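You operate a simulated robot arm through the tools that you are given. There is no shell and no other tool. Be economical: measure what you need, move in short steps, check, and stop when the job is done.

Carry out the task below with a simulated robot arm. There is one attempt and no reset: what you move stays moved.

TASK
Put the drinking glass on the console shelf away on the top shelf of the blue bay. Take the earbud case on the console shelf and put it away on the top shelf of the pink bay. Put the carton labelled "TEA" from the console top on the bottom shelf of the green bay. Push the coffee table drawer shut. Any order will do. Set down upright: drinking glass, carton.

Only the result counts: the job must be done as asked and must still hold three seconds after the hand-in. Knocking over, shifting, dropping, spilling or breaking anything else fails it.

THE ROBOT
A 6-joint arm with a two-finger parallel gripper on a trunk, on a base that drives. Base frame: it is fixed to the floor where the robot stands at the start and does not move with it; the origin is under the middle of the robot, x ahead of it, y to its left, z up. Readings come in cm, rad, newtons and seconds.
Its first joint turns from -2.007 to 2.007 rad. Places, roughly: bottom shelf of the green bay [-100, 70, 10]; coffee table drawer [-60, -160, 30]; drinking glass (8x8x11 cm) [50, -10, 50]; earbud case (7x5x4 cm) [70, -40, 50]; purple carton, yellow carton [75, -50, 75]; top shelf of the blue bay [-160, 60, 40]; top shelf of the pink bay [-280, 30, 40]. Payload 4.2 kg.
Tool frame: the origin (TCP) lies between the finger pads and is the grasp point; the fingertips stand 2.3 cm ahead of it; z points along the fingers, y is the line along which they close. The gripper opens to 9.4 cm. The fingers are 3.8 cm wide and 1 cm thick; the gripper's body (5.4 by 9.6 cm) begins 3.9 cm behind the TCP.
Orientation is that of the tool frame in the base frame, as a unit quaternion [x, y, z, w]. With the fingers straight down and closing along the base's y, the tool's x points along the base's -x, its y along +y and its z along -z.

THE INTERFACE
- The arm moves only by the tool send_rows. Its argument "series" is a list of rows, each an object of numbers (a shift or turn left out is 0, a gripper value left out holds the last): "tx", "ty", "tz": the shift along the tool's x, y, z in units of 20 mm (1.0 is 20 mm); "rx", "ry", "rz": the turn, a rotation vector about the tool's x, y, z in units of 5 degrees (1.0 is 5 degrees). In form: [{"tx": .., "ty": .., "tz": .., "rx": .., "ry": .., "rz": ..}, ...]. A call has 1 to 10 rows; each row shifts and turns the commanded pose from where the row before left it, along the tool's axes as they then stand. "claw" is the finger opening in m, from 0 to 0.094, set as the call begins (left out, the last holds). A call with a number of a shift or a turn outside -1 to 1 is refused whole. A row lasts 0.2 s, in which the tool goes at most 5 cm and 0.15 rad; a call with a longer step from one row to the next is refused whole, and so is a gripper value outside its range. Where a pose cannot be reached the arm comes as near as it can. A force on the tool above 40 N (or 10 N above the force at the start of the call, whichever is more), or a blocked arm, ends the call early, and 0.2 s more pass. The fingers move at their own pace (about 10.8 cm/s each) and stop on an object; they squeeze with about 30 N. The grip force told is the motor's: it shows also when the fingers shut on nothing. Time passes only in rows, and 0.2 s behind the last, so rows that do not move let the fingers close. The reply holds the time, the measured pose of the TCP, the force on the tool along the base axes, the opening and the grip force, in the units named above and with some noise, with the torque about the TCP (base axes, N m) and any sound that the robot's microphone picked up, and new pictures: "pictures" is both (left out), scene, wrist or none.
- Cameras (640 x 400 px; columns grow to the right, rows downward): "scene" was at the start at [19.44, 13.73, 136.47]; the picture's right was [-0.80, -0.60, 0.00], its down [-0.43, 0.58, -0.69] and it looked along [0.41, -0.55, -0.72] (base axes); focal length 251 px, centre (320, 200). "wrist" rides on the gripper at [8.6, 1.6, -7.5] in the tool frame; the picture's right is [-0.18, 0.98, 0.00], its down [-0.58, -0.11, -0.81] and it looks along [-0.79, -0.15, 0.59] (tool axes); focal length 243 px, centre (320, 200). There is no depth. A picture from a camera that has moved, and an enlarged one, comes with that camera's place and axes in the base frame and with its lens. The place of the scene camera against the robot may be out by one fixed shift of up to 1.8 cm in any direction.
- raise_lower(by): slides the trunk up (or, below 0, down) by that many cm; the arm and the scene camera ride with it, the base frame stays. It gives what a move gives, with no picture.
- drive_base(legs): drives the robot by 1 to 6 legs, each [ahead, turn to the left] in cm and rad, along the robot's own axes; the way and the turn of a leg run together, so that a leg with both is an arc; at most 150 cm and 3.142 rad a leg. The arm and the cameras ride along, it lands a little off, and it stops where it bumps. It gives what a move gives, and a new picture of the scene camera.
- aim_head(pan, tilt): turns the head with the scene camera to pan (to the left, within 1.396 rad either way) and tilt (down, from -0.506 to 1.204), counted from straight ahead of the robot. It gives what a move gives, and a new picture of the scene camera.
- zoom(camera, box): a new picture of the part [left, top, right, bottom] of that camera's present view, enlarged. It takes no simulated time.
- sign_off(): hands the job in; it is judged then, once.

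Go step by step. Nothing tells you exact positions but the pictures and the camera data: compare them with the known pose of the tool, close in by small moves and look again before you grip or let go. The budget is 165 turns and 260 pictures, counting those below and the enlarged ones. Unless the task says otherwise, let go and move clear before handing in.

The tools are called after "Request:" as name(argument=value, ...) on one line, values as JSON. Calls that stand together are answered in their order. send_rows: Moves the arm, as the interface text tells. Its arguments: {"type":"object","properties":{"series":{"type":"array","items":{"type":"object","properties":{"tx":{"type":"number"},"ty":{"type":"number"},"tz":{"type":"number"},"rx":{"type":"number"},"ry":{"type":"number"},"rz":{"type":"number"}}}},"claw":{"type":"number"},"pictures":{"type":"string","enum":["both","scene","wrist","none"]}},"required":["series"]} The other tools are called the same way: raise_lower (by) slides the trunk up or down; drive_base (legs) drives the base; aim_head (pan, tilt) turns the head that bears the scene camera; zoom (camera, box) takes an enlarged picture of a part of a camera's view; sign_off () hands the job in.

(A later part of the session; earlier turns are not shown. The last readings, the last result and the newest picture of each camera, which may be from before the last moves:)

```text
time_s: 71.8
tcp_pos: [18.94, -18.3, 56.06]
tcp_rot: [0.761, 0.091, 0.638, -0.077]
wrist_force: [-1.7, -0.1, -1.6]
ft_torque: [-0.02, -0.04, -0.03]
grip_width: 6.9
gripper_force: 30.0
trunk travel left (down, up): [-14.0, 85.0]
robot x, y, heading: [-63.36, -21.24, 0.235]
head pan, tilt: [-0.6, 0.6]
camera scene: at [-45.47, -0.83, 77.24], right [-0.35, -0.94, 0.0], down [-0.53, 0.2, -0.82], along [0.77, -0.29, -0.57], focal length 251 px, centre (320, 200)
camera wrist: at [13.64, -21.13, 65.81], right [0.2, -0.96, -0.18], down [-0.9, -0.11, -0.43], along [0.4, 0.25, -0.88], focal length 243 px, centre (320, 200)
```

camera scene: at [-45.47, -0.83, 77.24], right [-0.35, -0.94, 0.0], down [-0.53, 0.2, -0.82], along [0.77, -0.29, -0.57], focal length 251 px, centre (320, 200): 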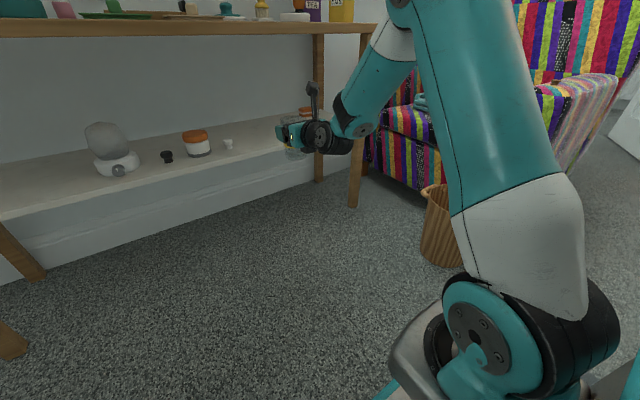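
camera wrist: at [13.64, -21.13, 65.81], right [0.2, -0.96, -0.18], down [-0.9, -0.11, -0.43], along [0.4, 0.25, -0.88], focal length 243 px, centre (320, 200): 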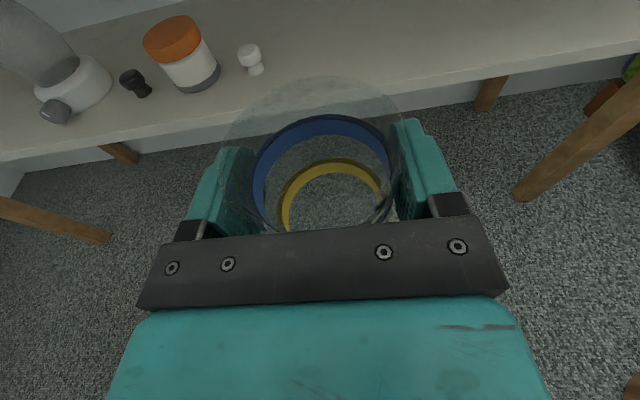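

The glass is held upright and clear. I tuck the arm 14 cm, turn right and drive to the front of the blue bay.

Request:
send_rows(series=[{"tz": -0.985, "tx": -0.174}, {"tz": -0.985, "tx": -0.174}, {"tz": -0.985, "tx": -0.174}, {"tz": -0.985, "tx": -0.174}, {"tz": -0.985, "tx": -0.174}, {"tz": -0.985, "tx": -0.174}, {"tz": -0.985, "tx": -0.174}], pictures="none")

Request:
drive_base(legs=[[0, -3.05], [77.7, 0], [0, -1.63]])

Request:
aim_head(pan=-0.2, tilt=0.5)

```text
time_s: 73.4
tcp_pos: [5.19, -21.61, 56.05]
tcp_rot: [0.76, 0.091, 0.639, -0.076]
wrist_force: [0.4, 0.3, -1.3]
ft_torque: [-0.01, 0.03, -0.03]
grip_width: 6.88
gripper_force: 29.6
trunk travel left (down, up): [-14.0, 85.0]
robot x, y, heading: [-63.01, -20.57, 0.242]
head pan, tilt: [-0.6, 0.6]
```

```text
time_s: 87.7
tcp_pos: [-165.39, 18.78, 56.13]
tcp_rot: [0.332, 0.691, 0.278, -0.579]
wrist_force: [-0.1, 1.0, -2.0]
ft_torque: [-0.01, -0.01, -0.02]
grip_width: 6.92
gripper_force: 30.0
trunk travel left (down, up): [-14.0, 85.0]
robot x, y, heading: [-136.65, -43.53, 2.296]
head pan, tilt: [-0.6, 0.6]
stopped in leg 3: the robot was blocked; the commanded pose is now the measured one
camera scene: at [-162.83, -35.3, 77.24], right [0.99, 0.13, 0.0], down [0.07, -0.56, -0.82], along [-0.1, 0.82, -0.57], focal length 251 px, centre (320, 200)
```

scene: 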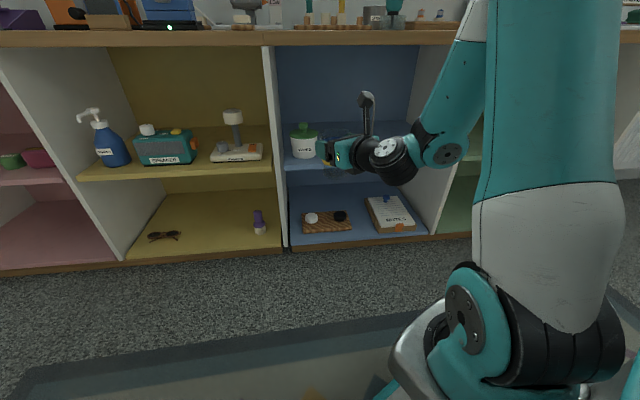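

```text
time_s: 88.6
tcp_pos: [-165.35, 18.81, 56.21]
tcp_rot: [0.331, 0.691, 0.279, -0.58]
wrist_force: [0.4, 0.4, -3.0]
ft_torque: [0.01, 0.03, 0.02]
grip_width: 6.92
gripper_force: 29.8
trunk travel left (down, up): [-14.0, 85.0]
robot x, y, heading: [-136.52, -43.12, 2.296]
head pan, tilt: [-0.201, 0.499]
camera scene: at [-166.28, -36.2, 78.15], right [0.87, 0.5, 0.0], down [0.24, -0.41, -0.88], along [-0.44, 0.76, -0.48], focal length 251 px, centre (320, 200)
```

scene: 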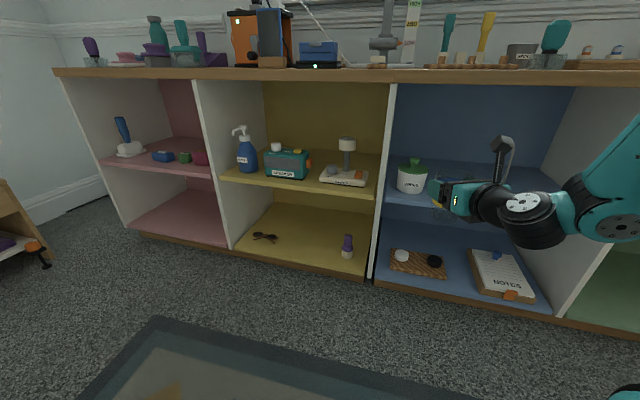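

The turn was blocked, probably the base's rear corner touching the ottoman. I pull forward a little away from it, look back towards it, then finish the turn.

Request:
drive_base(legs=[[7, 0]])

Request:
aim_head(pan=1.396, tilt=0.9)

```text
time_s: 89.6
tcp_pos: [-170.05, 24.06, 56.22]
tcp_rot: [0.332, 0.69, 0.279, -0.579]
wrist_force: [0.9, 0.6, -2.4]
ft_torque: [-0.01, 0.03, -0.02]
grip_width: 6.9
gripper_force: 30.2
trunk travel left (down, up): [-14.0, 85.0]
robot x, y, heading: [-141.18, -38.18, 2.298]
head pan, tilt: [-0.201, 0.499]
camera scene: at [-171.02, -30.92, 78.15], right [0.86, 0.5, 0.0], down [0.24, -0.41, -0.88], along [-0.44, 0.76, -0.48], focal length 251 px, centre (320, 200)
```

scene: 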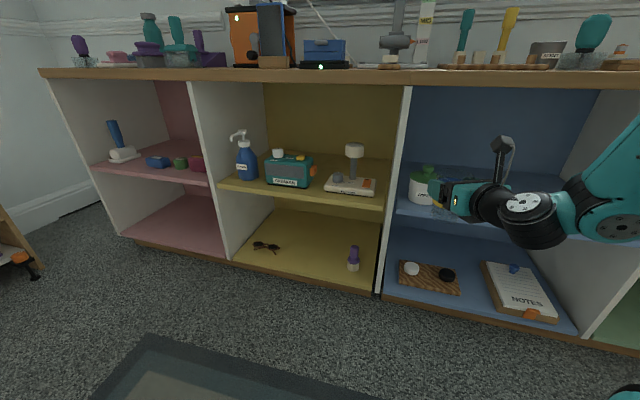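

```text
time_s: 91.3
tcp_pos: [-170.11, 24.07, 56.15]
tcp_rot: [0.332, 0.691, 0.279, -0.579]
wrist_force: [0.0, 0.1, -2.7]
ft_torque: [0.0, -0.02, 0.01]
grip_width: 6.92
gripper_force: 29.8
trunk travel left (down, up): [-14.0, 85.0]
robot x, y, heading: [-141.25, -37.67, 2.299]
head pan, tilt: [1.396, 0.901]
camera scene: at [-172.88, -42.74, 74.77], right [-0.52, 0.85, 0.0], down [0.67, 0.41, -0.62], along [-0.53, -0.33, -0.78], focal length 251 px, centre (320, 200)
```

scene: 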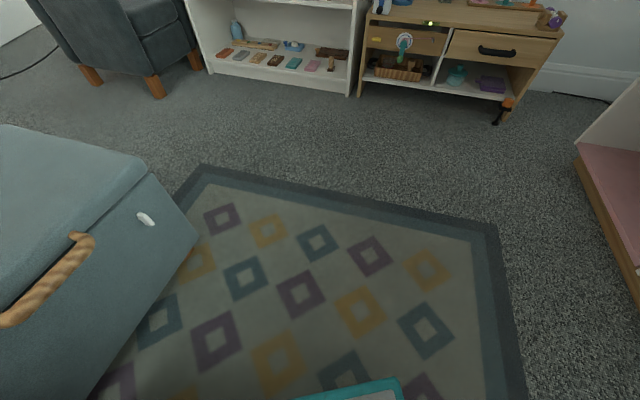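

The ottoman looks unmoved; its near corner is about (-138, -85). I go a bit more forward and then turn the rest in two parts.

Request:
drive_base(legs=[[3.5, 0], [0, -0.23], [0, -0.22]])

Request:
aim_head(pan=-0.3, tilt=0.6)

Request:
send_rows(series=[{}], pictures="wrist")

```text
time_s: 93.8
tcp_pos: [-142.44, 33.18, 56.27]
tcp_rot: [0.477, 0.6, 0.4, -0.502]
wrist_force: [-1.4, 0.1, -0.4]
ft_torque: [-0.03, -0.02, -0.01]
grip_width: 6.88
gripper_force: 29.9
trunk travel left (down, up): [-14.0, 85.0]
robot x, y, heading: [-143.2, -35.1, 1.841]
head pan, tilt: [1.396, 0.901]
camera scene: at [-174.44, -26.08, 74.76], right [-0.1, 0.99, 0.0], down [0.78, 0.08, -0.62], along [-0.62, -0.06, -0.78], focal length 251 px, centre (320, 200)
```

scene: 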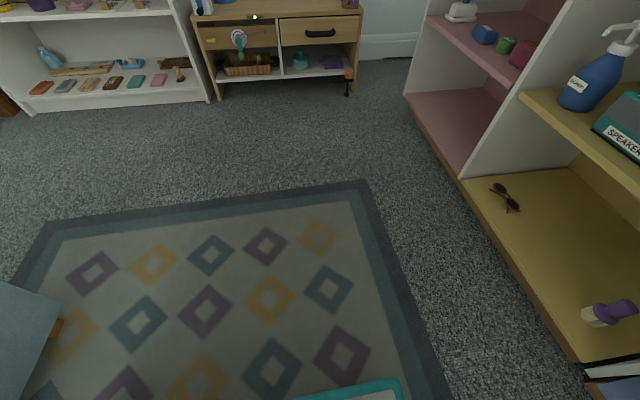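

```text
time_s: 95.5
tcp_pos: [-142.49, 33.09, 56.2]
tcp_rot: [0.477, 0.599, 0.401, -0.502]
wrist_force: [0.5, 0.3, -2.5]
ft_torque: [0.02, -0.04, -0.01]
grip_width: 6.88
gripper_force: 30.1
trunk travel left (down, up): [-14.0, 85.0]
robot x, y, heading: [-143.32, -35.16, 1.849]
head pan, tilt: [-0.3, 0.6]
camera scene: at [-166.71, -16.48, 77.24], right [1.0, -0.02, 0.0], down [-0.01, -0.56, -0.82], along [0.02, 0.82, -0.57], focal length 251 px, centre (320, 200)
```

scene: 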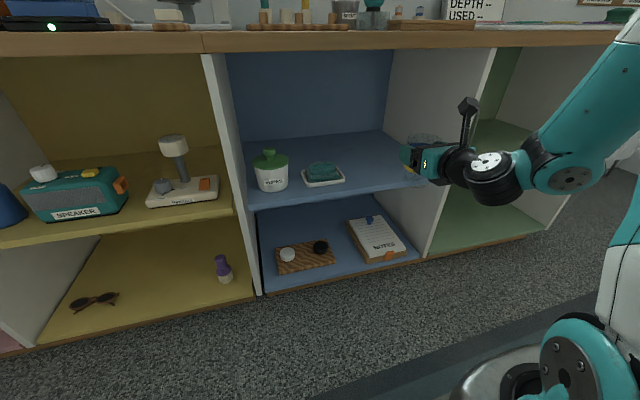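

```text
time_s: 95.9
tcp_pos: [-142.5, 33.12, 56.19]
tcp_rot: [0.477, 0.599, 0.401, -0.503]
wrist_force: [-0.9, 0.1, -2.8]
ft_torque: [-0.03, 0.0, 0.01]
grip_width: 6.91
gripper_force: 29.5
trunk travel left (down, up): [-14.0, 85.0]
robot x, y, heading: [-143.72, -35.73, 1.845]
head pan, tilt: [-0.3, 0.6]
camera wrist: at [-139.53, 27.84, 65.93], right [0.97, 0.19, -0.18], down [0.09, -0.9, -0.43], along [-0.24, 0.4, -0.88], focal length 243 px, centre (320, 200)
```

wrist: 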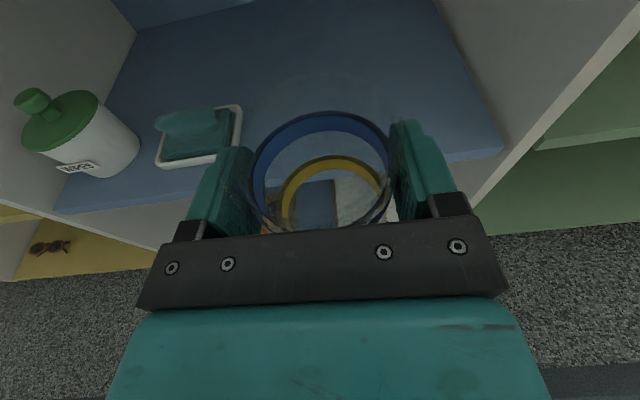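

The blue shelf's right part is clear, and the front edge is about 9 cm ahead of the tool. I bring the glass in 17 cm.

Request:
send_rows(series=[{"tz": 0.985, "tx": 0.174}, {"tz": 0.985, "tx": 0.174}, {"tz": 0.985, "tx": 0.174}, {"tz": 0.985, "tx": 0.174}, {"tz": 0.985, "tx": 0.174}, {"tz": 0.985, "tx": 0.174}, {"tz": 0.985, "tx": 0.174}, {"tz": 0.985, "tx": 0.174}, {"tz": 0.492, "tx": 0.087}])

```text
time_s: 97.9
tcp_pos: [-146.32, 49.65, 56.21]
tcp_rot: [0.478, 0.598, 0.402, -0.502]
wrist_force: [0.6, 0.2, -1.8]
ft_torque: [0.02, 0.0, 0.0]
grip_width: 6.89
gripper_force: 30.0
trunk travel left (down, up): [-14.0, 85.0]
robot x, y, heading: [-143.37, -35.3, 1.851]
head pan, tilt: [-0.3, 0.6]
camera scene: at [-166.71, -16.48, 77.24], right [1.0, -0.02, 0.0], down [-0.01, -0.56, -0.82], along [0.02, 0.82, -0.57], focal length 251 px, centre (320, 200)
camera wrist: at [-143.36, 44.4, 66.02], right [0.97, 0.19, -0.18], down [0.09, -0.9, -0.43], along [-0.24, 0.4, -0.88], focal length 243 px, centre (320, 200)
```

scene: 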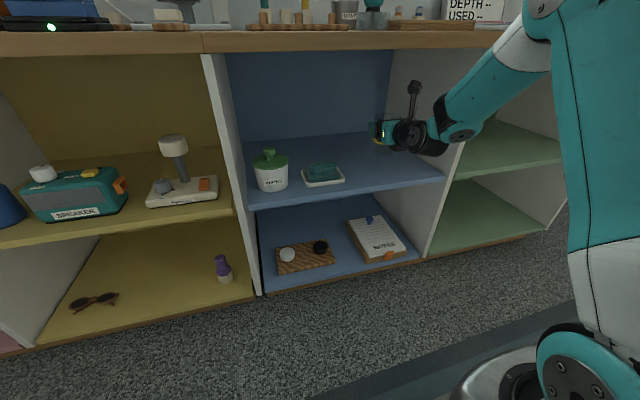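
wrist: 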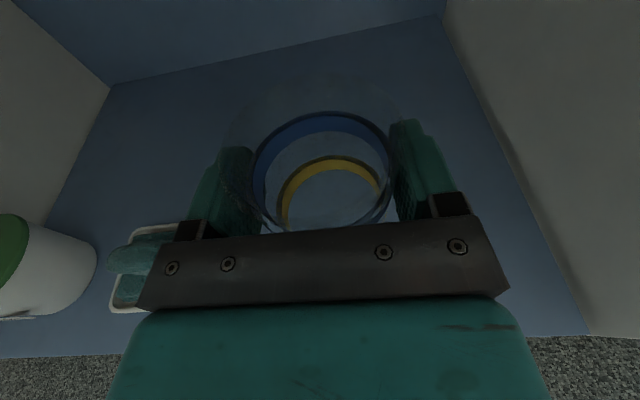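

Inside the bay and clear of the tray. I lower: quickly at first, then slowly, watching for contact.

Request:
send_rows(series=[{"tx": -0.74, "tz": 0.13}, {"tx": -0.74, "tz": 0.13}, {"tx": -0.74, "tz": 0.13}, {"tx": -0.15, "tz": 0.026}, {"tx": -0.15, "tz": 0.026}, {"tx": -0.15, "tz": 0.026}], pictures="none")

Request:
send_rows(series=[{"tx": -0.1, "tz": 0.0176}, {"tx": -0.1, "tz": 0.0176}, {"tx": -0.1, "tz": 0.0176}, {"tx": -0.1, "tz": 0.0176}, {"tx": -0.1, "tz": 0.0176}], pictures="both")

```text
time_s: 99.3
tcp_pos: [-146.2, 49.57, 50.83]
tcp_rot: [0.476, 0.6, 0.4, -0.503]
wrist_force: [0.0, 0.1, -1.7]
ft_torque: [0.01, 0.0, 0.01]
grip_width: 6.87
gripper_force: 30.0
trunk travel left (down, up): [-14.0, 85.0]
robot x, y, heading: [-143.22, -35.67, 1.844]
head pan, tilt: [-0.3, 0.6]
```

```text
time_s: 100.5
tcp_pos: [-146.25, 49.64, 49.8]
tcp_rot: [0.477, 0.599, 0.402, -0.503]
wrist_force: [5.9, 2.1, 15.8]
ft_torque: [0.06, 0.09, -0.02]
grip_width: 6.8
gripper_force: 30.4
trunk travel left (down, up): [-14.0, 85.0]
robot x, y, heading: [-143.54, -35.04, 1.851]
head pan, tilt: [-0.3, 0.6]
camera scene: at [-166.69, -16.51, 77.26], right [1.0, -0.03, 0.0], down [-0.01, -0.56, -0.83], along [0.02, 0.83, -0.56], focal length 251 px, centre (320, 200)
camera wrist: at [-143.29, 44.39, 59.56], right [0.97, 0.19, -0.18], down [0.09, -0.9, -0.44], along [-0.24, 0.4, -0.88], focal length 243 px, centre (320, 200)
```

scene: 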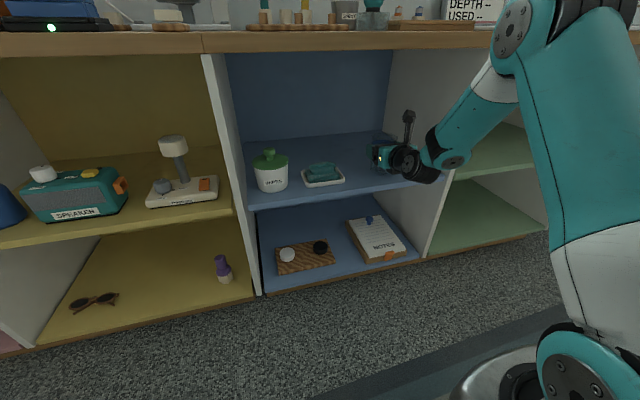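
wrist: 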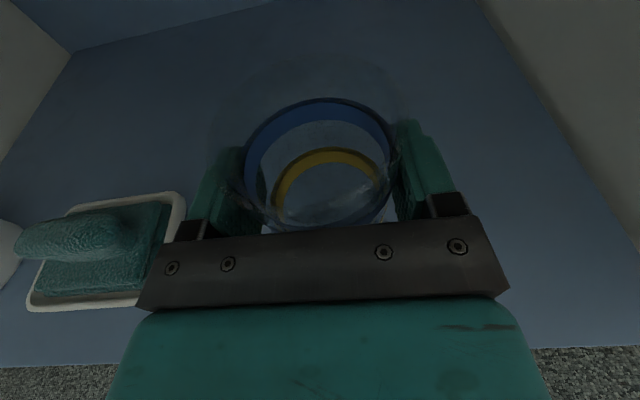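

Contact with the shelf (15 N). I ease up 2 mm, open, and check before withdrawing.

Request:
send_rows(series=[{"tx": 0.12, "tz": -0.02}, {}], pictures="none")

Request:
send_rows(series=[{}, {}, {}], claw=0.094, pictures="wrist")

```text
time_s: 101.1
tcp_pos: [-146.36, 49.53, 49.83]
tcp_rot: [0.477, 0.6, 0.4, -0.503]
wrist_force: [1.1, 1.6, 3.4]
ft_torque: [0.23, -0.02, -0.04]
grip_width: 6.8
gripper_force: 29.9
trunk travel left (down, up): [-14.0, 85.0]
robot x, y, heading: [-143.29, -35.37, 1.848]
head pan, tilt: [-0.3, 0.6]
```

```text
time_s: 101.9
tcp_pos: [-146.33, 49.66, 50.01]
tcp_rot: [0.477, 0.599, 0.401, -0.503]
wrist_force: [0.5, 0.8, 1.2]
ft_torque: [-0.02, 0.04, 0.01]
grip_width: 9.41
gripper_force: 0.0
trunk travel left (down, up): [-14.0, 85.0]
robot x, y, heading: [-143.35, -35.39, 1.841]
head pan, tilt: [-0.3, 0.6]
camera wrist: at [-143.35, 44.41, 59.71], right [0.97, 0.19, -0.18], down [0.09, -0.9, -0.43], along [-0.24, 0.4, -0.88], focal length 243 px, centre (320, 200)
```

wrist: 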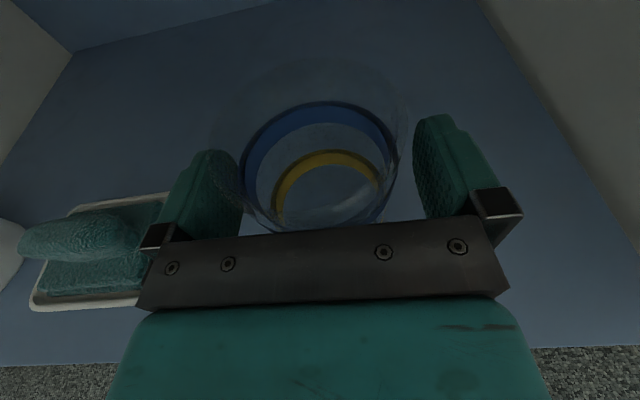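

The glass stands free. I nudge the hand 3 mm left to centre, then back out.

Request:
send_rows(series=[{"ty": -0.15}, {"tz": -0.492, "tx": -0.087}, {"tz": -0.985, "tx": -0.174}], pictures="wrist")

```text
time_s: 102.7
tcp_pos: [-145.98, 46.73, 49.93]
tcp_rot: [0.477, 0.599, 0.401, -0.503]
wrist_force: [-0.3, -0.2, -1.1]
ft_torque: [0.01, 0.01, 0.02]
grip_width: 9.41
gripper_force: 0.1
trunk travel left (down, up): [-14.0, 85.0]
robot x, y, heading: [-143.3, -35.5, 1.841]
head pan, tilt: [-0.3, 0.6]
camera wrist: at [-143.01, 41.5, 59.72], right [0.97, 0.19, -0.18], down [0.09, -0.9, -0.43], along [-0.24, 0.4, -0.88], focal length 243 px, centre (320, 200)
```

wrist: 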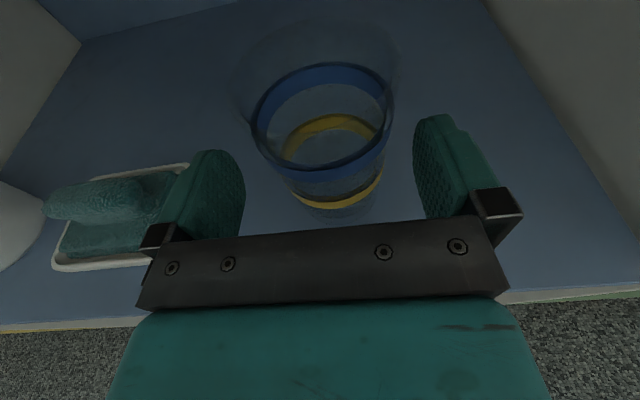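

The glass stands upright on the blue shelf. I withdraw fully, then drive back towards the console for the earbud case, keeping clear of the ottoman.

Request:
send_rows(series=[{"tz": -0.985, "tx": -0.174}, {"tz": -0.985, "tx": -0.174}, {"tz": -0.985, "tx": -0.174}, {"tz": -0.985, "tx": -0.174}, {"tz": -0.985, "tx": -0.174}, {"tz": -0.985, "tx": -0.174}, {"tz": -0.985, "tx": -0.174}], pictures="scene")

Request:
drive_base(legs=[[3.5, 0], [0, -1.785], [99, 0], [0, 0.21]])

```text
time_s: 104.3
tcp_pos: [-142.84, 33.64, 50.57]
tcp_rot: [0.479, 0.601, 0.4, -0.5]
wrist_force: [-0.6, 0.3, -0.6]
ft_torque: [-0.03, -0.02, -0.01]
grip_width: 9.39
gripper_force: 0.2
out of reach, approached as far as the arm can: row 7
trunk travel left (down, up): [-14.0, 85.0]
robot x, y, heading: [-143.57, -35.38, 1.849]
head pan, tilt: [-0.3, 0.6]
camera scene: at [-166.7, -16.48, 77.24], right [1.0, -0.02, 0.0], down [-0.01, -0.56, -0.83], along [0.02, 0.82, -0.56], focal length 251 px, centre (320, 200)
```

scene: 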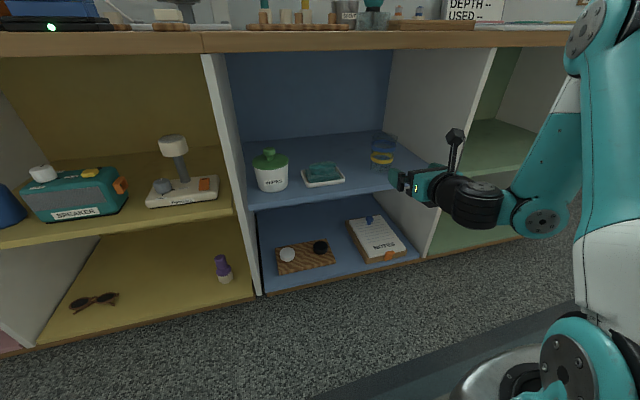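

```text
time_s: 115.0
tcp_pos: [24.79, -20.08, 50.45]
tcp_rot: [0.761, 0.102, 0.635, -0.084]
wrist_force: [0.9, -0.6, -0.3]
ft_torque: [-0.01, -0.03, 0.05]
grip_width: 9.41
gripper_force: 0.0
trunk travel left (down, up): [-14.0, 85.0]
robot x, y, heading: [-44.15, -22.09, 0.316]
head pan, tilt: [-0.3, 0.6]
camera scene: at [-27.45, 1.94, 77.24], right [0.02, -1.0, 0.0], down [-0.56, -0.01, -0.83], along [0.82, 0.01, -0.56], focal length 251 px, centre (320, 200)
```

scene: 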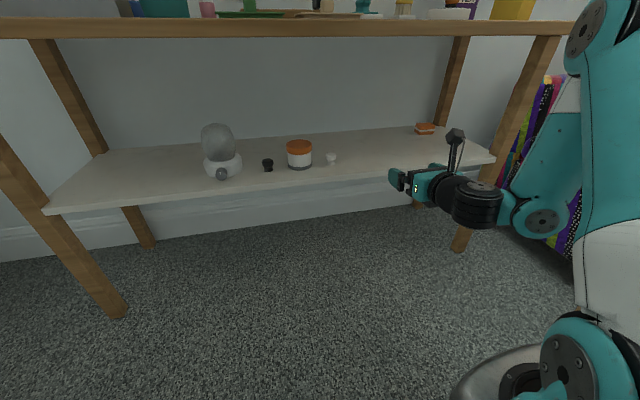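

The case is at about (68.6, -37.5), near the right front leg of the console, so I approach a little obliquely from the left. I turn the base slightly right, then raise and tilt the hand and lower the trunk.

Request:
drive_base(legs=[[0, -0.21]])

Request:
send_rows(series=[{"tx": 0.985, "tz": -0.174, "ty": 0.5}, {"tx": 0.985, "tz": -0.174, "ty": 0.5}, {"tx": 0.985, "tz": -0.174, "ty": 0.5}, {"tx": 0.985, "tz": -0.174, "ty": 0.5}, {"tx": 0.985, "tz": -0.174, "ty": 0.6}, {"ry": -1}, {"ry": -1}, {"ry": -1}], pictures="none")

Request:
raise_lower(by=-12)

Request:
send_rows(series=[{}])

```text
time_s: 116.1
tcp_pos: [23.71, -34.52, 50.53]
tcp_rot: [0.768, 0.022, 0.64, -0.017]
wrist_force: [1.3, 0.6, 0.3]
ft_torque: [-0.02, 0.02, -0.01]
grip_width: 9.37
gripper_force: 0.0
trunk travel left (down, up): [-14.0, 85.0]
robot x, y, heading: [-43.92, -21.8, 0.107]
head pan, tilt: [-0.3, 0.6]
camera scene: at [-22.94, -2.17, 77.24], right [-0.19, -0.98, 0.0], down [-0.55, 0.11, -0.83], along [0.81, -0.16, -0.56], focal length 251 px, centre (320, 200)
```

scene: 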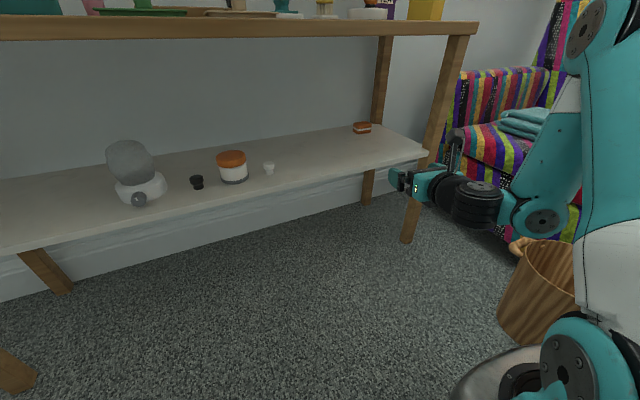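

```text
time_s: 117.9
tcp_pos: [24.08, -39.9, 60.43]
tcp_rot: [0.845, 0.023, 0.534, -0.014]
wrist_force: [-0.7, 0.3, 0.1]
ft_torque: [0.01, -0.01, -0.01]
grip_width: 9.39
gripper_force: 0.1
trunk travel left (down, up): [-14.0, 85.0]
robot x, y, heading: [-44.16, -21.86, 0.107]
head pan, tilt: [-0.3, 0.6]
```

```text
time_s: 119.4
tcp_pos: [23.97, -39.68, 48.62]
tcp_rot: [0.844, 0.024, 0.535, -0.014]
wrist_force: [0.1, -0.8, -0.3]
ft_torque: [0.01, -0.02, -0.03]
grip_width: 9.41
gripper_force: 0.1
trunk travel left (down, up): [-2.0, 97.0]
robot x, y, heading: [-44.01, -22.52, 0.102]
head pan, tilt: [-0.3, 0.6]
```

```text
time_s: 119.8
tcp_pos: [24.02, -39.61, 48.67]
tcp_rot: [0.845, 0.024, 0.535, -0.015]
wrist_force: [0.2, 0.1, 0.0]
ft_torque: [-0.02, 0.04, 0.02]
grip_width: 9.38
gripper_force: 0.0
trunk travel left (down, up): [-2.0, 97.0]
robot x, y, heading: [-44.0, -22.38, 0.104]
head pan, tilt: [-0.3, 0.6]
camera scene: at [-22.95, -2.17, 65.24], right [-0.19, -0.98, 0.0], down [-0.55, 0.11, -0.83], along [0.81, -0.16, -0.56], focal length 251 px, centre (320, 200)
camera wrist: at [21.19, -41.38, 59.52], right [-0.02, -0.99, -0.17], down [-0.98, 0.05, -0.18], along [0.19, 0.16, -0.97], focal length 243 px, centre (320, 200)
```

scene: 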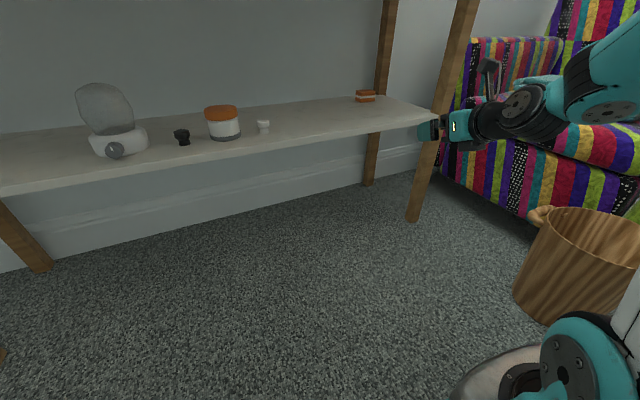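
wrist: 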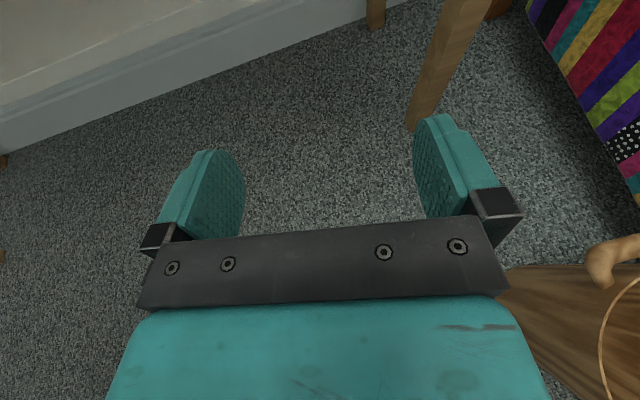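

The leg is actually at about (51, -57), so there is room for an aligned approach. I yaw the hand 12° left to match the case, shift right, and drive forward 22 cm.

Request:
send_rows(series=[{"rx": 0.725, "rz": -0.338}, {"rx": 0.725, "rz": -0.338}, {"rx": 0.725, "rz": -0.338}, {"ty": 1}, {"ty": 1}, {"ty": 0.9}], pictures="none")

Request:
drive_base(legs=[[22, 0]])

Request:
send_rows(series=[{}], pictures="wrist")

```text
time_s: 121.2
tcp_pos: [25.56, -45.5, 48.69]
tcp_rot: [0.837, 0.112, 0.531, -0.071]
wrist_force: [0.5, -0.7, -0.4]
ft_torque: [0.03, 0.02, -0.03]
grip_width: 9.4
gripper_force: 0.0
trunk travel left (down, up): [-2.0, 97.0]
robot x, y, heading: [-44.05, -21.89, 0.106]
head pan, tilt: [-0.3, 0.6]
```

```text
time_s: 122.9
tcp_pos: [47.29, -43.29, 48.64]
tcp_rot: [0.837, 0.11, 0.531, -0.07]
wrist_force: [0.6, 0.9, -0.6]
ft_torque: [-0.02, -0.02, -0.04]
grip_width: 9.38
gripper_force: 0.0
trunk travel left (down, up): [-2.0, 97.0]
robot x, y, heading: [-22.27, -19.91, 0.107]
head pan, tilt: [-0.3, 0.6]
camera scene: at [-1.2, 0.09, 65.24], right [-0.19, -0.98, 0.0], down [-0.55, 0.11, -0.83], along [0.81, -0.16, -0.56], focal length 251 px, centre (320, 200)
```

scene: 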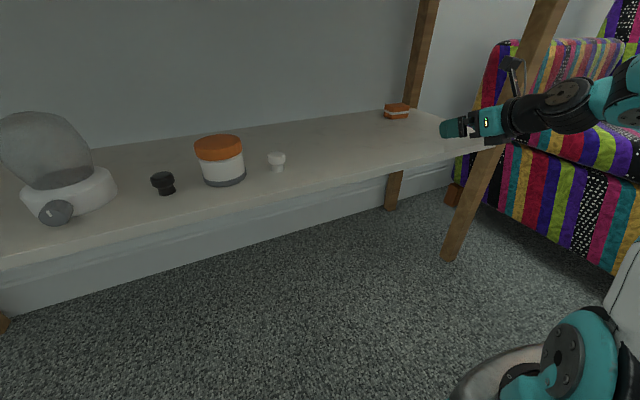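

```text
time_s: 123.3
tcp_pos: [47.26, -43.29, 48.7]
tcp_rot: [0.837, 0.111, 0.531, -0.071]
wrist_force: [0.1, 0.4, 0.5]
ft_torque: [-0.02, 0.01, 0.01]
grip_width: 9.41
gripper_force: 0.2
trunk travel left (down, up): [-2.0, 97.0]
robot x, y, heading: [-22.35, -19.86, 0.101]
head pan, tilt: [-0.3, 0.6]
camera wrist: at [44.87, -45.49, 59.56], right [0.18, -0.97, -0.17], down [-0.97, -0.15, -0.18], along [0.15, 0.19, -0.97], focal length 243 px, centre (320, 200)
```

wrist: 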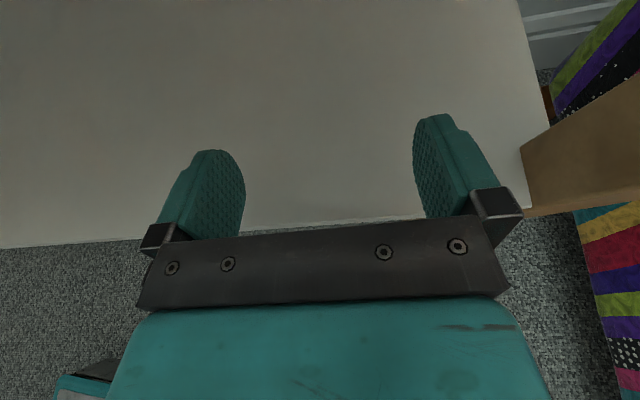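

The forearm is nearly level, well below the console top. I advance 10 cm and look for the case.

Request:
send_rows(series=[{"tz": 0.906, "tx": 0.4226}, {"tz": 0.906, "tx": 0.4226}, {"tz": 0.906, "tx": 0.4226}, {"tz": 0.906, "tx": 0.4226}, {"tz": 0.906, "tx": 0.4226}])

```text
time_s: 124.5
tcp_pos: [56.93, -40.48, 48.79]
tcp_rot: [0.837, 0.111, 0.53, -0.071]
wrist_force: [-0.3, -0.6, 0.0]
ft_torque: [-0.02, -0.02, 0.01]
grip_width: 9.4
gripper_force: 0.0
trunk travel left (down, up): [-2.0, 97.0]
robot x, y, heading: [-22.29, -19.93, 0.104]
head pan, tilt: [-0.3, 0.6]
camera scene: at [-1.2, 0.08, 65.24], right [-0.19, -0.98, 0.0], down [-0.55, 0.11, -0.83], along [0.81, -0.16, -0.56], focal length 251 px, centre (320, 200)
camera wrist: at [54.54, -42.75, 59.67], right [0.18, -0.97, -0.17], down [-0.97, -0.15, -0.18], along [0.15, 0.19, -0.97], focal length 243 px, centre (320, 200)
```

scene: 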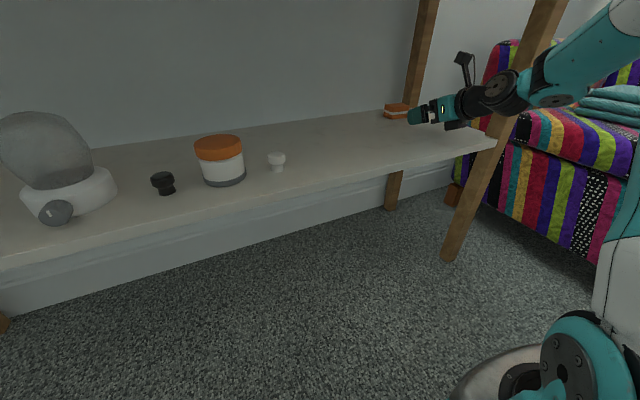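
wrist: 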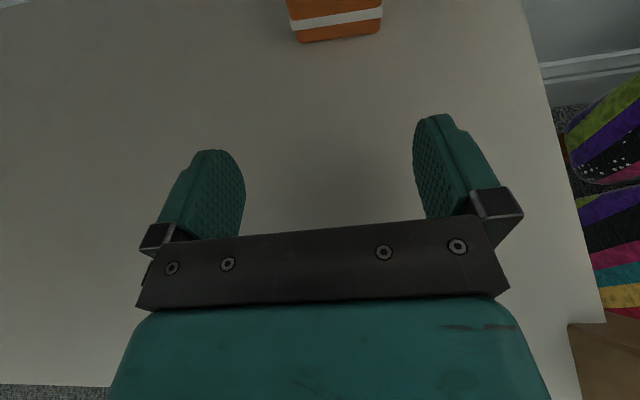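

The case is centred within 1.4 cm and well aligned, its near face 12.4 cm ahead. I shift right 1.4 cm while advancing 10 cm.

Request:
send_rows(series=[{"ty": 0.35}, {"ty": 0.35}, {"tz": 0.906, "tx": 0.4226}, {"tz": 0.906, "tx": 0.4226}, {"tz": 0.906, "tx": 0.4226}, {"tz": 0.906, "tx": 0.4226}])

```text
time_s: 125.9
tcp_pos: [65.07, -39.93, 48.57]
tcp_rot: [0.837, 0.112, 0.531, -0.072]
wrist_force: [-0.5, -0.5, 0.0]
ft_torque: [-0.02, 0.0, 0.0]
grip_width: 9.4
gripper_force: 0.1
trunk travel left (down, up): [-2.0, 97.0]
robot x, y, heading: [-22.36, -20.17, 0.106]
head pan, tilt: [-0.3, 0.6]
camera scene: at [-1.2, 0.08, 65.24], right [-0.19, -0.98, 0.0], down [-0.55, 0.11, -0.83], along [0.81, -0.16, -0.56], focal length 251 px, centre (320, 200)
camera wrist: at [62.62, -42.15, 59.43], right [0.18, -0.97, -0.17], down [-0.97, -0.15, -0.18], along [0.15, 0.19, -0.97], focal length 243 px, centre (320, 200)
```

scene: 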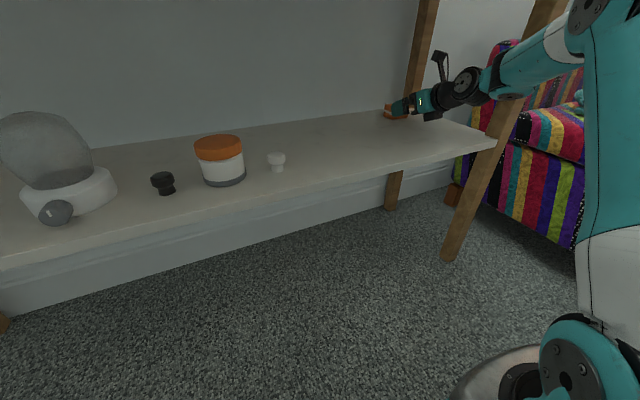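
wrist: 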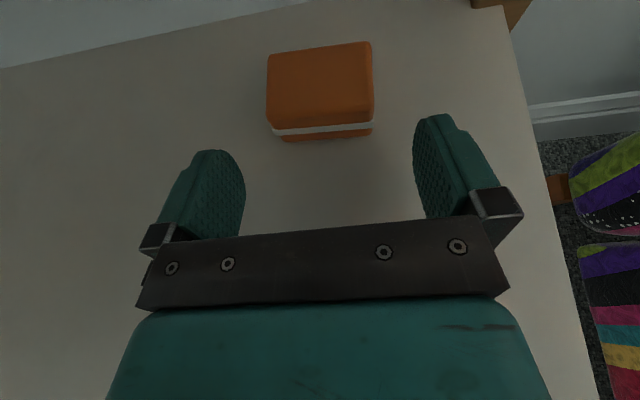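

Aligned. I lower 1.2 cm, advance 6.4 cm and close on the case.

Request:
send_rows(series=[{"tx": -0.544, "tz": 0.254}, {"tz": 0.966, "tx": 0.45}, {"tz": 0.966, "tx": 0.45}, {"tz": 0.966, "tx": 0.45}], pictures="wrist")

Request:
send_rows(series=[{}, {}, {}, {}], claw=0.05, pictures="wrist")

```text
time_s: 126.9
tcp_pos: [71.3, -38.15, 47.13]
tcp_rot: [0.837, 0.111, 0.53, -0.071]
wrist_force: [0.1, -0.1, -0.5]
ft_torque: [0.01, 0.01, 0.03]
grip_width: 9.4
gripper_force: 0.2
trunk travel left (down, up): [-2.0, 97.0]
robot x, y, heading: [-22.38, -20.04, 0.106]
head pan, tilt: [-0.3, 0.6]
camera wrist: at [68.85, -40.44, 58.09], right [0.18, -0.97, -0.17], down [-0.97, -0.15, -0.18], along [0.15, 0.19, -0.97], focal length 243 px, centre (320, 200)
```

wrist: 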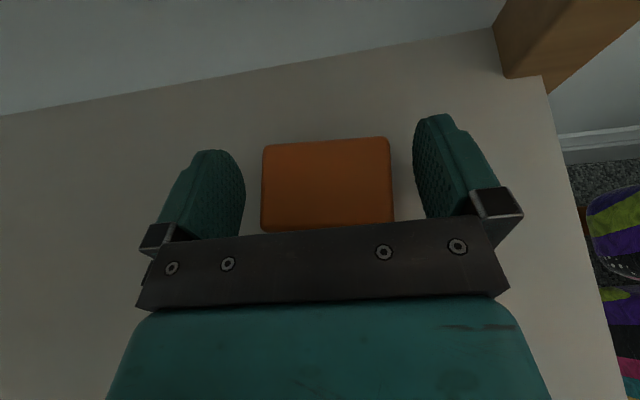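

```text
time_s: 127.9
tcp_pos: [71.28, -38.16, 47.11]
tcp_rot: [0.838, 0.111, 0.53, -0.07]
wrist_force: [-0.5, 0.0, 1.2]
ft_torque: [0.05, 0.01, -0.02]
grip_width: 6.16
gripper_force: 29.9
trunk travel left (down, up): [-2.0, 97.0]
robot x, y, heading: [-22.0, -19.67, 0.104]
head pan, tilt: [-0.3, 0.6]
camera wrist: at [68.84, -40.42, 58.09], right [0.18, -0.97, -0.17], down [-0.97, -0.15, -0.18], along [0.15, 0.19, -0.97], focal length 243 px, centre (320, 200)
```

wrist: 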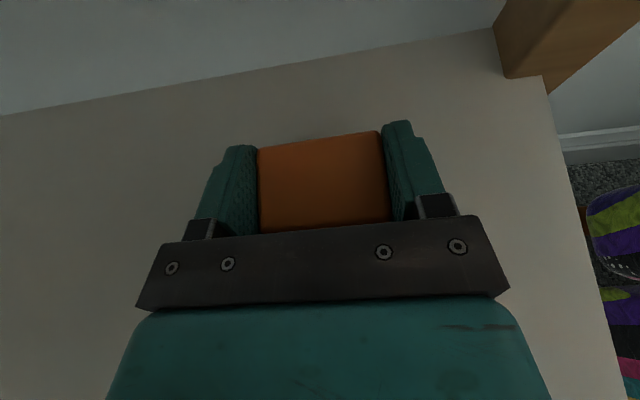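

Case gripped (6.2 cm). I lift it and withdraw along the same line.

Request:
send_rows(series=[{"tx": 0.906, "tz": -0.4226}, {"tx": 0.906, "tz": -0.4226}, {"tz": -0.906, "tx": -0.4226}, {"tz": -0.906, "tx": -0.4226}, {"tz": -0.906, "tx": -0.4226}, {"tz": -0.906, "tx": -0.4226}, {"tz": -0.906, "tx": -0.4226}, {"tz": -0.906, "tx": -0.4226}, {"tz": -0.906, "tx": -0.4226}, {"tz": -0.906, "tx": -0.4226}], pictures="wrist")

Request:
drive_base(legs=[[-28, 0]])

```text
time_s: 130.1
tcp_pos: [55.7, -42.49, 51.29]
tcp_rot: [0.837, 0.111, 0.531, -0.07]
wrist_force: [0.5, -0.2, -1.2]
ft_torque: [0.03, -0.03, -0.01]
grip_width: 6.14
gripper_force: 29.5
trunk travel left (down, up): [-2.0, 97.0]
robot x, y, heading: [-22.49, -20.16, 0.1]
head pan, tilt: [-0.3, 0.6]
camera wrist: at [53.29, -44.67, 62.18], right [0.18, -0.97, -0.17], down [-0.97, -0.15, -0.18], along [0.15, 0.19, -0.97], focal length 243 px, centre (320, 200)
```

wrist: 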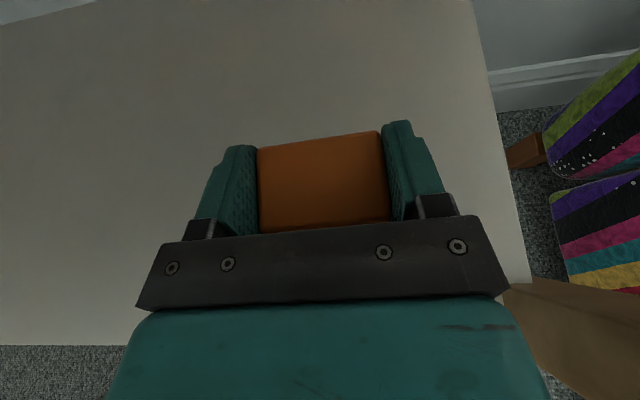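

```text
time_s: 132.1
tcp_pos: [27.93, -45.37, 51.23]
tcp_rot: [0.837, 0.112, 0.531, -0.072]
wrist_force: [-0.7, 0.7, -0.7]
ft_torque: [-0.03, -0.01, 0.0]
grip_width: 6.15
gripper_force: 29.8
trunk travel left (down, up): [-2.0, 97.0]
robot x, y, heading: [-50.17, -22.85, 0.103]
head pan, tilt: [-0.3, 0.6]
camera scene: at [-29.17, -2.83, 65.24], right [-0.19, -0.98, 0.0], down [-0.55, 0.11, -0.83], along [0.81, -0.16, -0.56], focal length 251 px, centre (320, 200)
```

scene: 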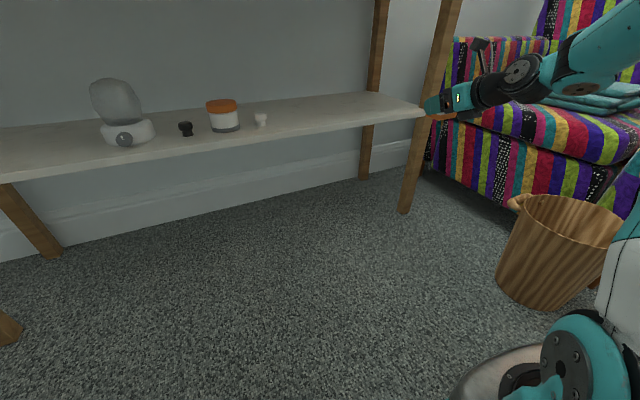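

The case is held; the shelf's other items are untouched. I raise a little, tuck in, and drive round to the pink bay.

Request:
raise_lower(by=10)

Request:
send_rows(series=[{"tz": -0.906, "tx": -0.4226, "ty": -0.5}, {"tz": -0.906, "tx": -0.4226, "ty": -0.5}, {"tz": -0.906, "tx": -0.4226, "ty": -0.5}, {"tz": -0.906, "tx": -0.4226, "ty": -0.5}, {"ty": -1}, {"ty": -1}, {"ty": -1}], pictures="none")

Request:
drive_base(legs=[[0, -3.1], [140, 0], [30, 0]])

Request:
aim_head(pan=-0.9, tilt=0.5)

```text
time_s: 133.4
tcp_pos: [27.91, -45.18, 61.29]
tcp_rot: [0.838, 0.111, 0.53, -0.07]
wrist_force: [0.2, -0.5, -0.9]
ft_torque: [0.01, 0.02, -0.01]
grip_width: 6.15
gripper_force: 29.7
trunk travel left (down, up): [-12.0, 87.0]
robot x, y, heading: [-50.39, -22.65, 0.104]
head pan, tilt: [-0.3, 0.6]
```

```text
time_s: 135.0
tcp_pos: [17.45, -37.65, 61.31]
tcp_rot: [0.837, 0.112, 0.531, -0.071]
wrist_force: [0.6, -0.5, -0.7]
ft_torque: [-0.01, 0.01, 0.03]
grip_width: 6.16
gripper_force: 29.4
trunk travel left (down, up): [-12.0, 87.0]
robot x, y, heading: [-50.46, -22.78, 0.102]
head pan, tilt: [-0.3, 0.6]
```

```text
time_s: 151.1
tcp_pos: [-289.03, -25.54, 61.33]
tcp_rot: [-0.113, 0.837, -0.072, -0.53]
wrist_force: [0.6, 0.1, -0.7]
ft_torque: [0.01, 0.0, -0.02]
grip_width: 6.14
gripper_force: 30.3
trunk travel left (down, up): [-12.0, 87.0]
robot x, y, heading: [-221.07, -40.14, -3.039]
head pan, tilt: [-0.3, 0.6]
camera scene: at [-243.32, -58.88, 75.24], right [0.19, 0.98, 0.0], down [0.55, -0.11, -0.83], along [-0.81, 0.16, -0.56], focal length 251 px, centre (320, 200)
```

scene: 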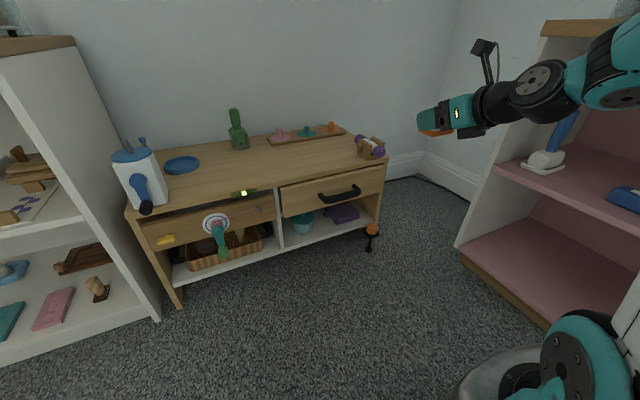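

```text
time_s: 152.1
tcp_pos: [-289.05, -25.66, 61.35]
tcp_rot: [-0.114, 0.837, -0.072, -0.53]
wrist_force: [0.7, -0.2, -0.5]
ft_torque: [0.03, -0.03, 0.02]
grip_width: 6.13
gripper_force: 30.3
trunk travel left (down, up): [-12.0, 87.0]
robot x, y, heading: [-221.31, -40.37, -3.036]
head pan, tilt: [-0.901, 0.499]
camera scene: at [-241.04, -54.09, 76.15], right [0.71, 0.7, 0.0], down [0.34, -0.34, -0.88], along [-0.62, 0.62, -0.48], focal length 251 px, centre (320, 200)
```

scene: 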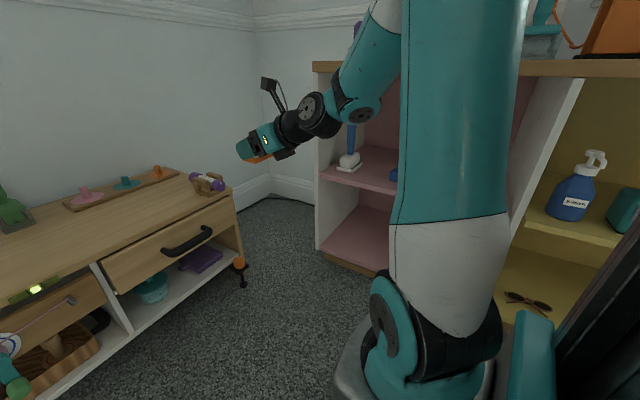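

I need more standoff to face the pink bay. I raise the trunk 40 cm so the arm sweeps above everything, move to about (-235, -75), and face the bay.

Request:
raise_lower(by=40)

Request:
drive_base(legs=[[0, 1.09], [36, 0], [0, -2.45]])

Request:
aim_head(pan=0.2, tilt=0.6)

```text
time_s: 155.9
tcp_pos: [-288.87, -25.65, 101.27]
tcp_rot: [-0.113, 0.837, -0.072, -0.531]
wrist_force: [0.1, -0.1, -0.4]
ft_torque: [0.03, 0.02, -0.01]
grip_width: 6.15
gripper_force: 29.9
trunk travel left (down, up): [-52.0, 47.0]
robot x, y, heading: [-221.08, -40.46, -3.028]
head pan, tilt: [-0.901, 0.499]
```

```text
time_s: 166.8
tcp_pos: [-234.01, -4.33, 101.4]
tcp_rot: [0.438, 0.723, 0.277, -0.458]
wrist_force: [-0.2, 0.2, -1.3]
ft_torque: [0.05, 0.01, 0.01]
grip_width: 6.16
gripper_force: 29.8
trunk travel left (down, up): [-52.0, 47.0]
robot x, y, heading: [-234.0, -74.04, 1.892]
head pan, tilt: [-0.901, 0.499]
camera scene: at [-252.9, -57.23, 116.15], right [0.84, -0.55, 0.0], down [-0.26, -0.4, -0.88], along [0.48, 0.73, -0.48], focal length 251 px, centre (320, 200)
```

scene: 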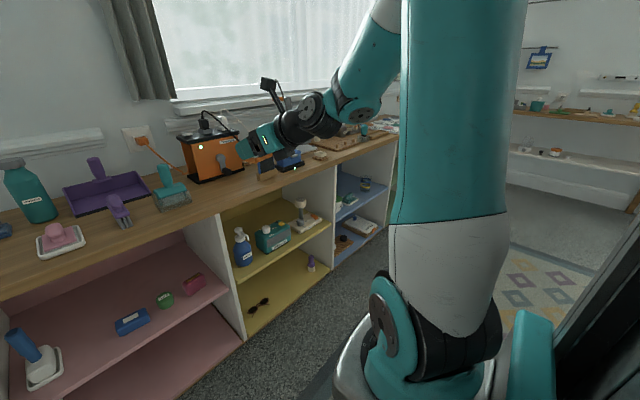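

```text
time_s: 168.1
tcp_pos: [-234.08, -4.34, 101.3]
tcp_rot: [0.438, 0.723, 0.277, -0.457]
wrist_force: [-0.4, 0.7, -0.2]
ft_torque: [0.01, -0.01, 0.0]
grip_width: 6.13
gripper_force: 29.7
trunk travel left (down, up): [-52.0, 47.0]
robot x, y, heading: [-234.61, -73.83, 1.89]
head pan, tilt: [0.201, 0.6]
camera scene: at [-262.28, -57.17, 115.24], right [0.87, 0.5, 0.0], down [0.28, -0.49, -0.83], along [-0.41, 0.72, -0.56], focal length 251 px, centre (320, 200)
```

scene: 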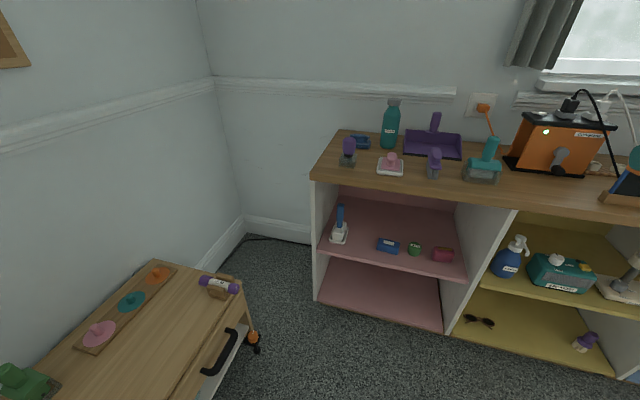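

Pink shelf: brush on the left, then blue, green and pink items; the front strip before the gap, around (-283, 12), is free. I move over to (-257, -66), square up, and swing the hand left.

Request:
drive_base(legs=[[0, 0.92], [24, 0], [0, -0.97]])

Request:
send_rows(series=[{"rx": -0.834, "rz": 0.389}, {"rx": -0.834, "rz": 0.389}, {"ty": -1}, {"ty": -1}, {"ty": -1}, {"ty": -1}, {"ty": -1}, {"ty": -1}, {"ty": -1}, {"ty": -1}], pictures="none")

Request:
send_rows(series=[{"ty": -1}, {"ty": -1}, {"ty": -1}, {"ty": -1}], pictures="scene")

```text
time_s: 174.8
tcp_pos: [-255.79, 3.0, 101.41]
tcp_rot: [0.446, 0.717, 0.283, -0.455]
wrist_force: [-0.2, 0.6, 0.1]
ft_torque: [0.01, 0.04, 0.02]
grip_width: 6.15
gripper_force: 30.1
trunk travel left (down, up): [-52.0, 47.0]
robot x, y, heading: [-257.56, -66.48, 1.868]
head pan, tilt: [0.201, 0.6]
camera scene: at [-285.27, -49.15, 115.24], right [0.88, 0.48, 0.0], down [0.27, -0.5, -0.83], along [-0.39, 0.72, -0.56], focal length 251 px, centre (320, 200)
```

scene: 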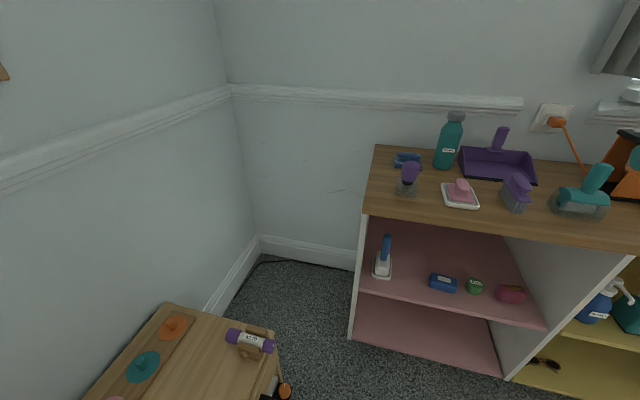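

```text
time_s: 177.0
tcp_pos: [-264.03, 0.11, 100.76]
tcp_rot: [0.5, 0.681, 0.318, -0.431]
wrist_force: [-1.2, 0.3, -0.2]
ft_torque: [0.01, -0.02, 0.0]
grip_width: 6.13
gripper_force: 29.7
out of reach, approached as far as the arm can: row 7, 8, 9, 10
trunk travel left (down, up): [-52.0, 47.0]
robot x, y, heading: [-257.66, -66.35, 1.869]
head pan, tilt: [0.201, 0.6]
```

```text
time_s: 178.0
tcp_pos: [-263.95, -0.73, 100.12]
tcp_rot: [0.5, 0.681, 0.317, -0.43]
wrist_force: [0.1, 0.5, -0.6]
ft_torque: [0.02, 0.04, 0.03]
grip_width: 6.13
gripper_force: 29.8
out of reach, approached as far as the arm can: row 1, 2, 3, 4
trunk travel left (down, up): [-52.0, 47.0]
robot x, y, heading: [-257.0, -66.25, 1.872]
head pan, tilt: [0.201, 0.6]
camera scene: at [-285.27, -49.15, 115.24], right [0.88, 0.48, 0.0], down [0.27, -0.5, -0.83], along [-0.39, 0.72, -0.56], focal length 251 px, centre (320, 200)
```

scene: 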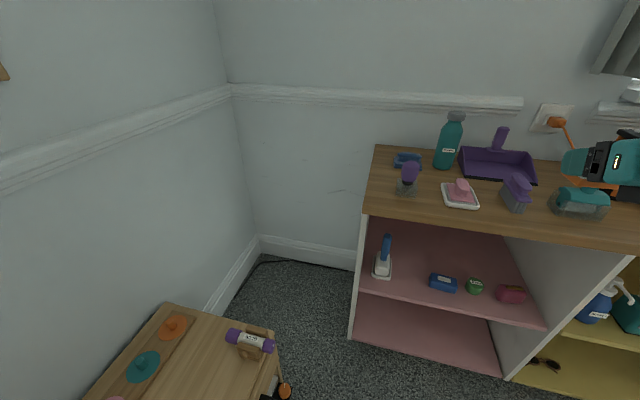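

The far-left reach is limited, so I choose another free spot: the front strip in front of the small green item, around (-264, 16). I shift right to line up, then lower.

Request:
send_rows(series=[{"ty": 1}, {"ty": 1}, {"ty": 0.45}], pictures="none")

```text
time_s: 178.8
tcp_pos: [-259.45, 0.53, 100.25]
tcp_rot: [0.503, 0.679, 0.318, -0.429]
wrist_force: [0.3, 0.0, -1.1]
ft_torque: [-0.02, 0.0, 0.01]
grip_width: 6.18
gripper_force: 30.3
trunk travel left (down, up): [-52.0, 47.0]
robot x, y, heading: [-257.52, -66.03, 1.867]
head pan, tilt: [0.201, 0.6]
```

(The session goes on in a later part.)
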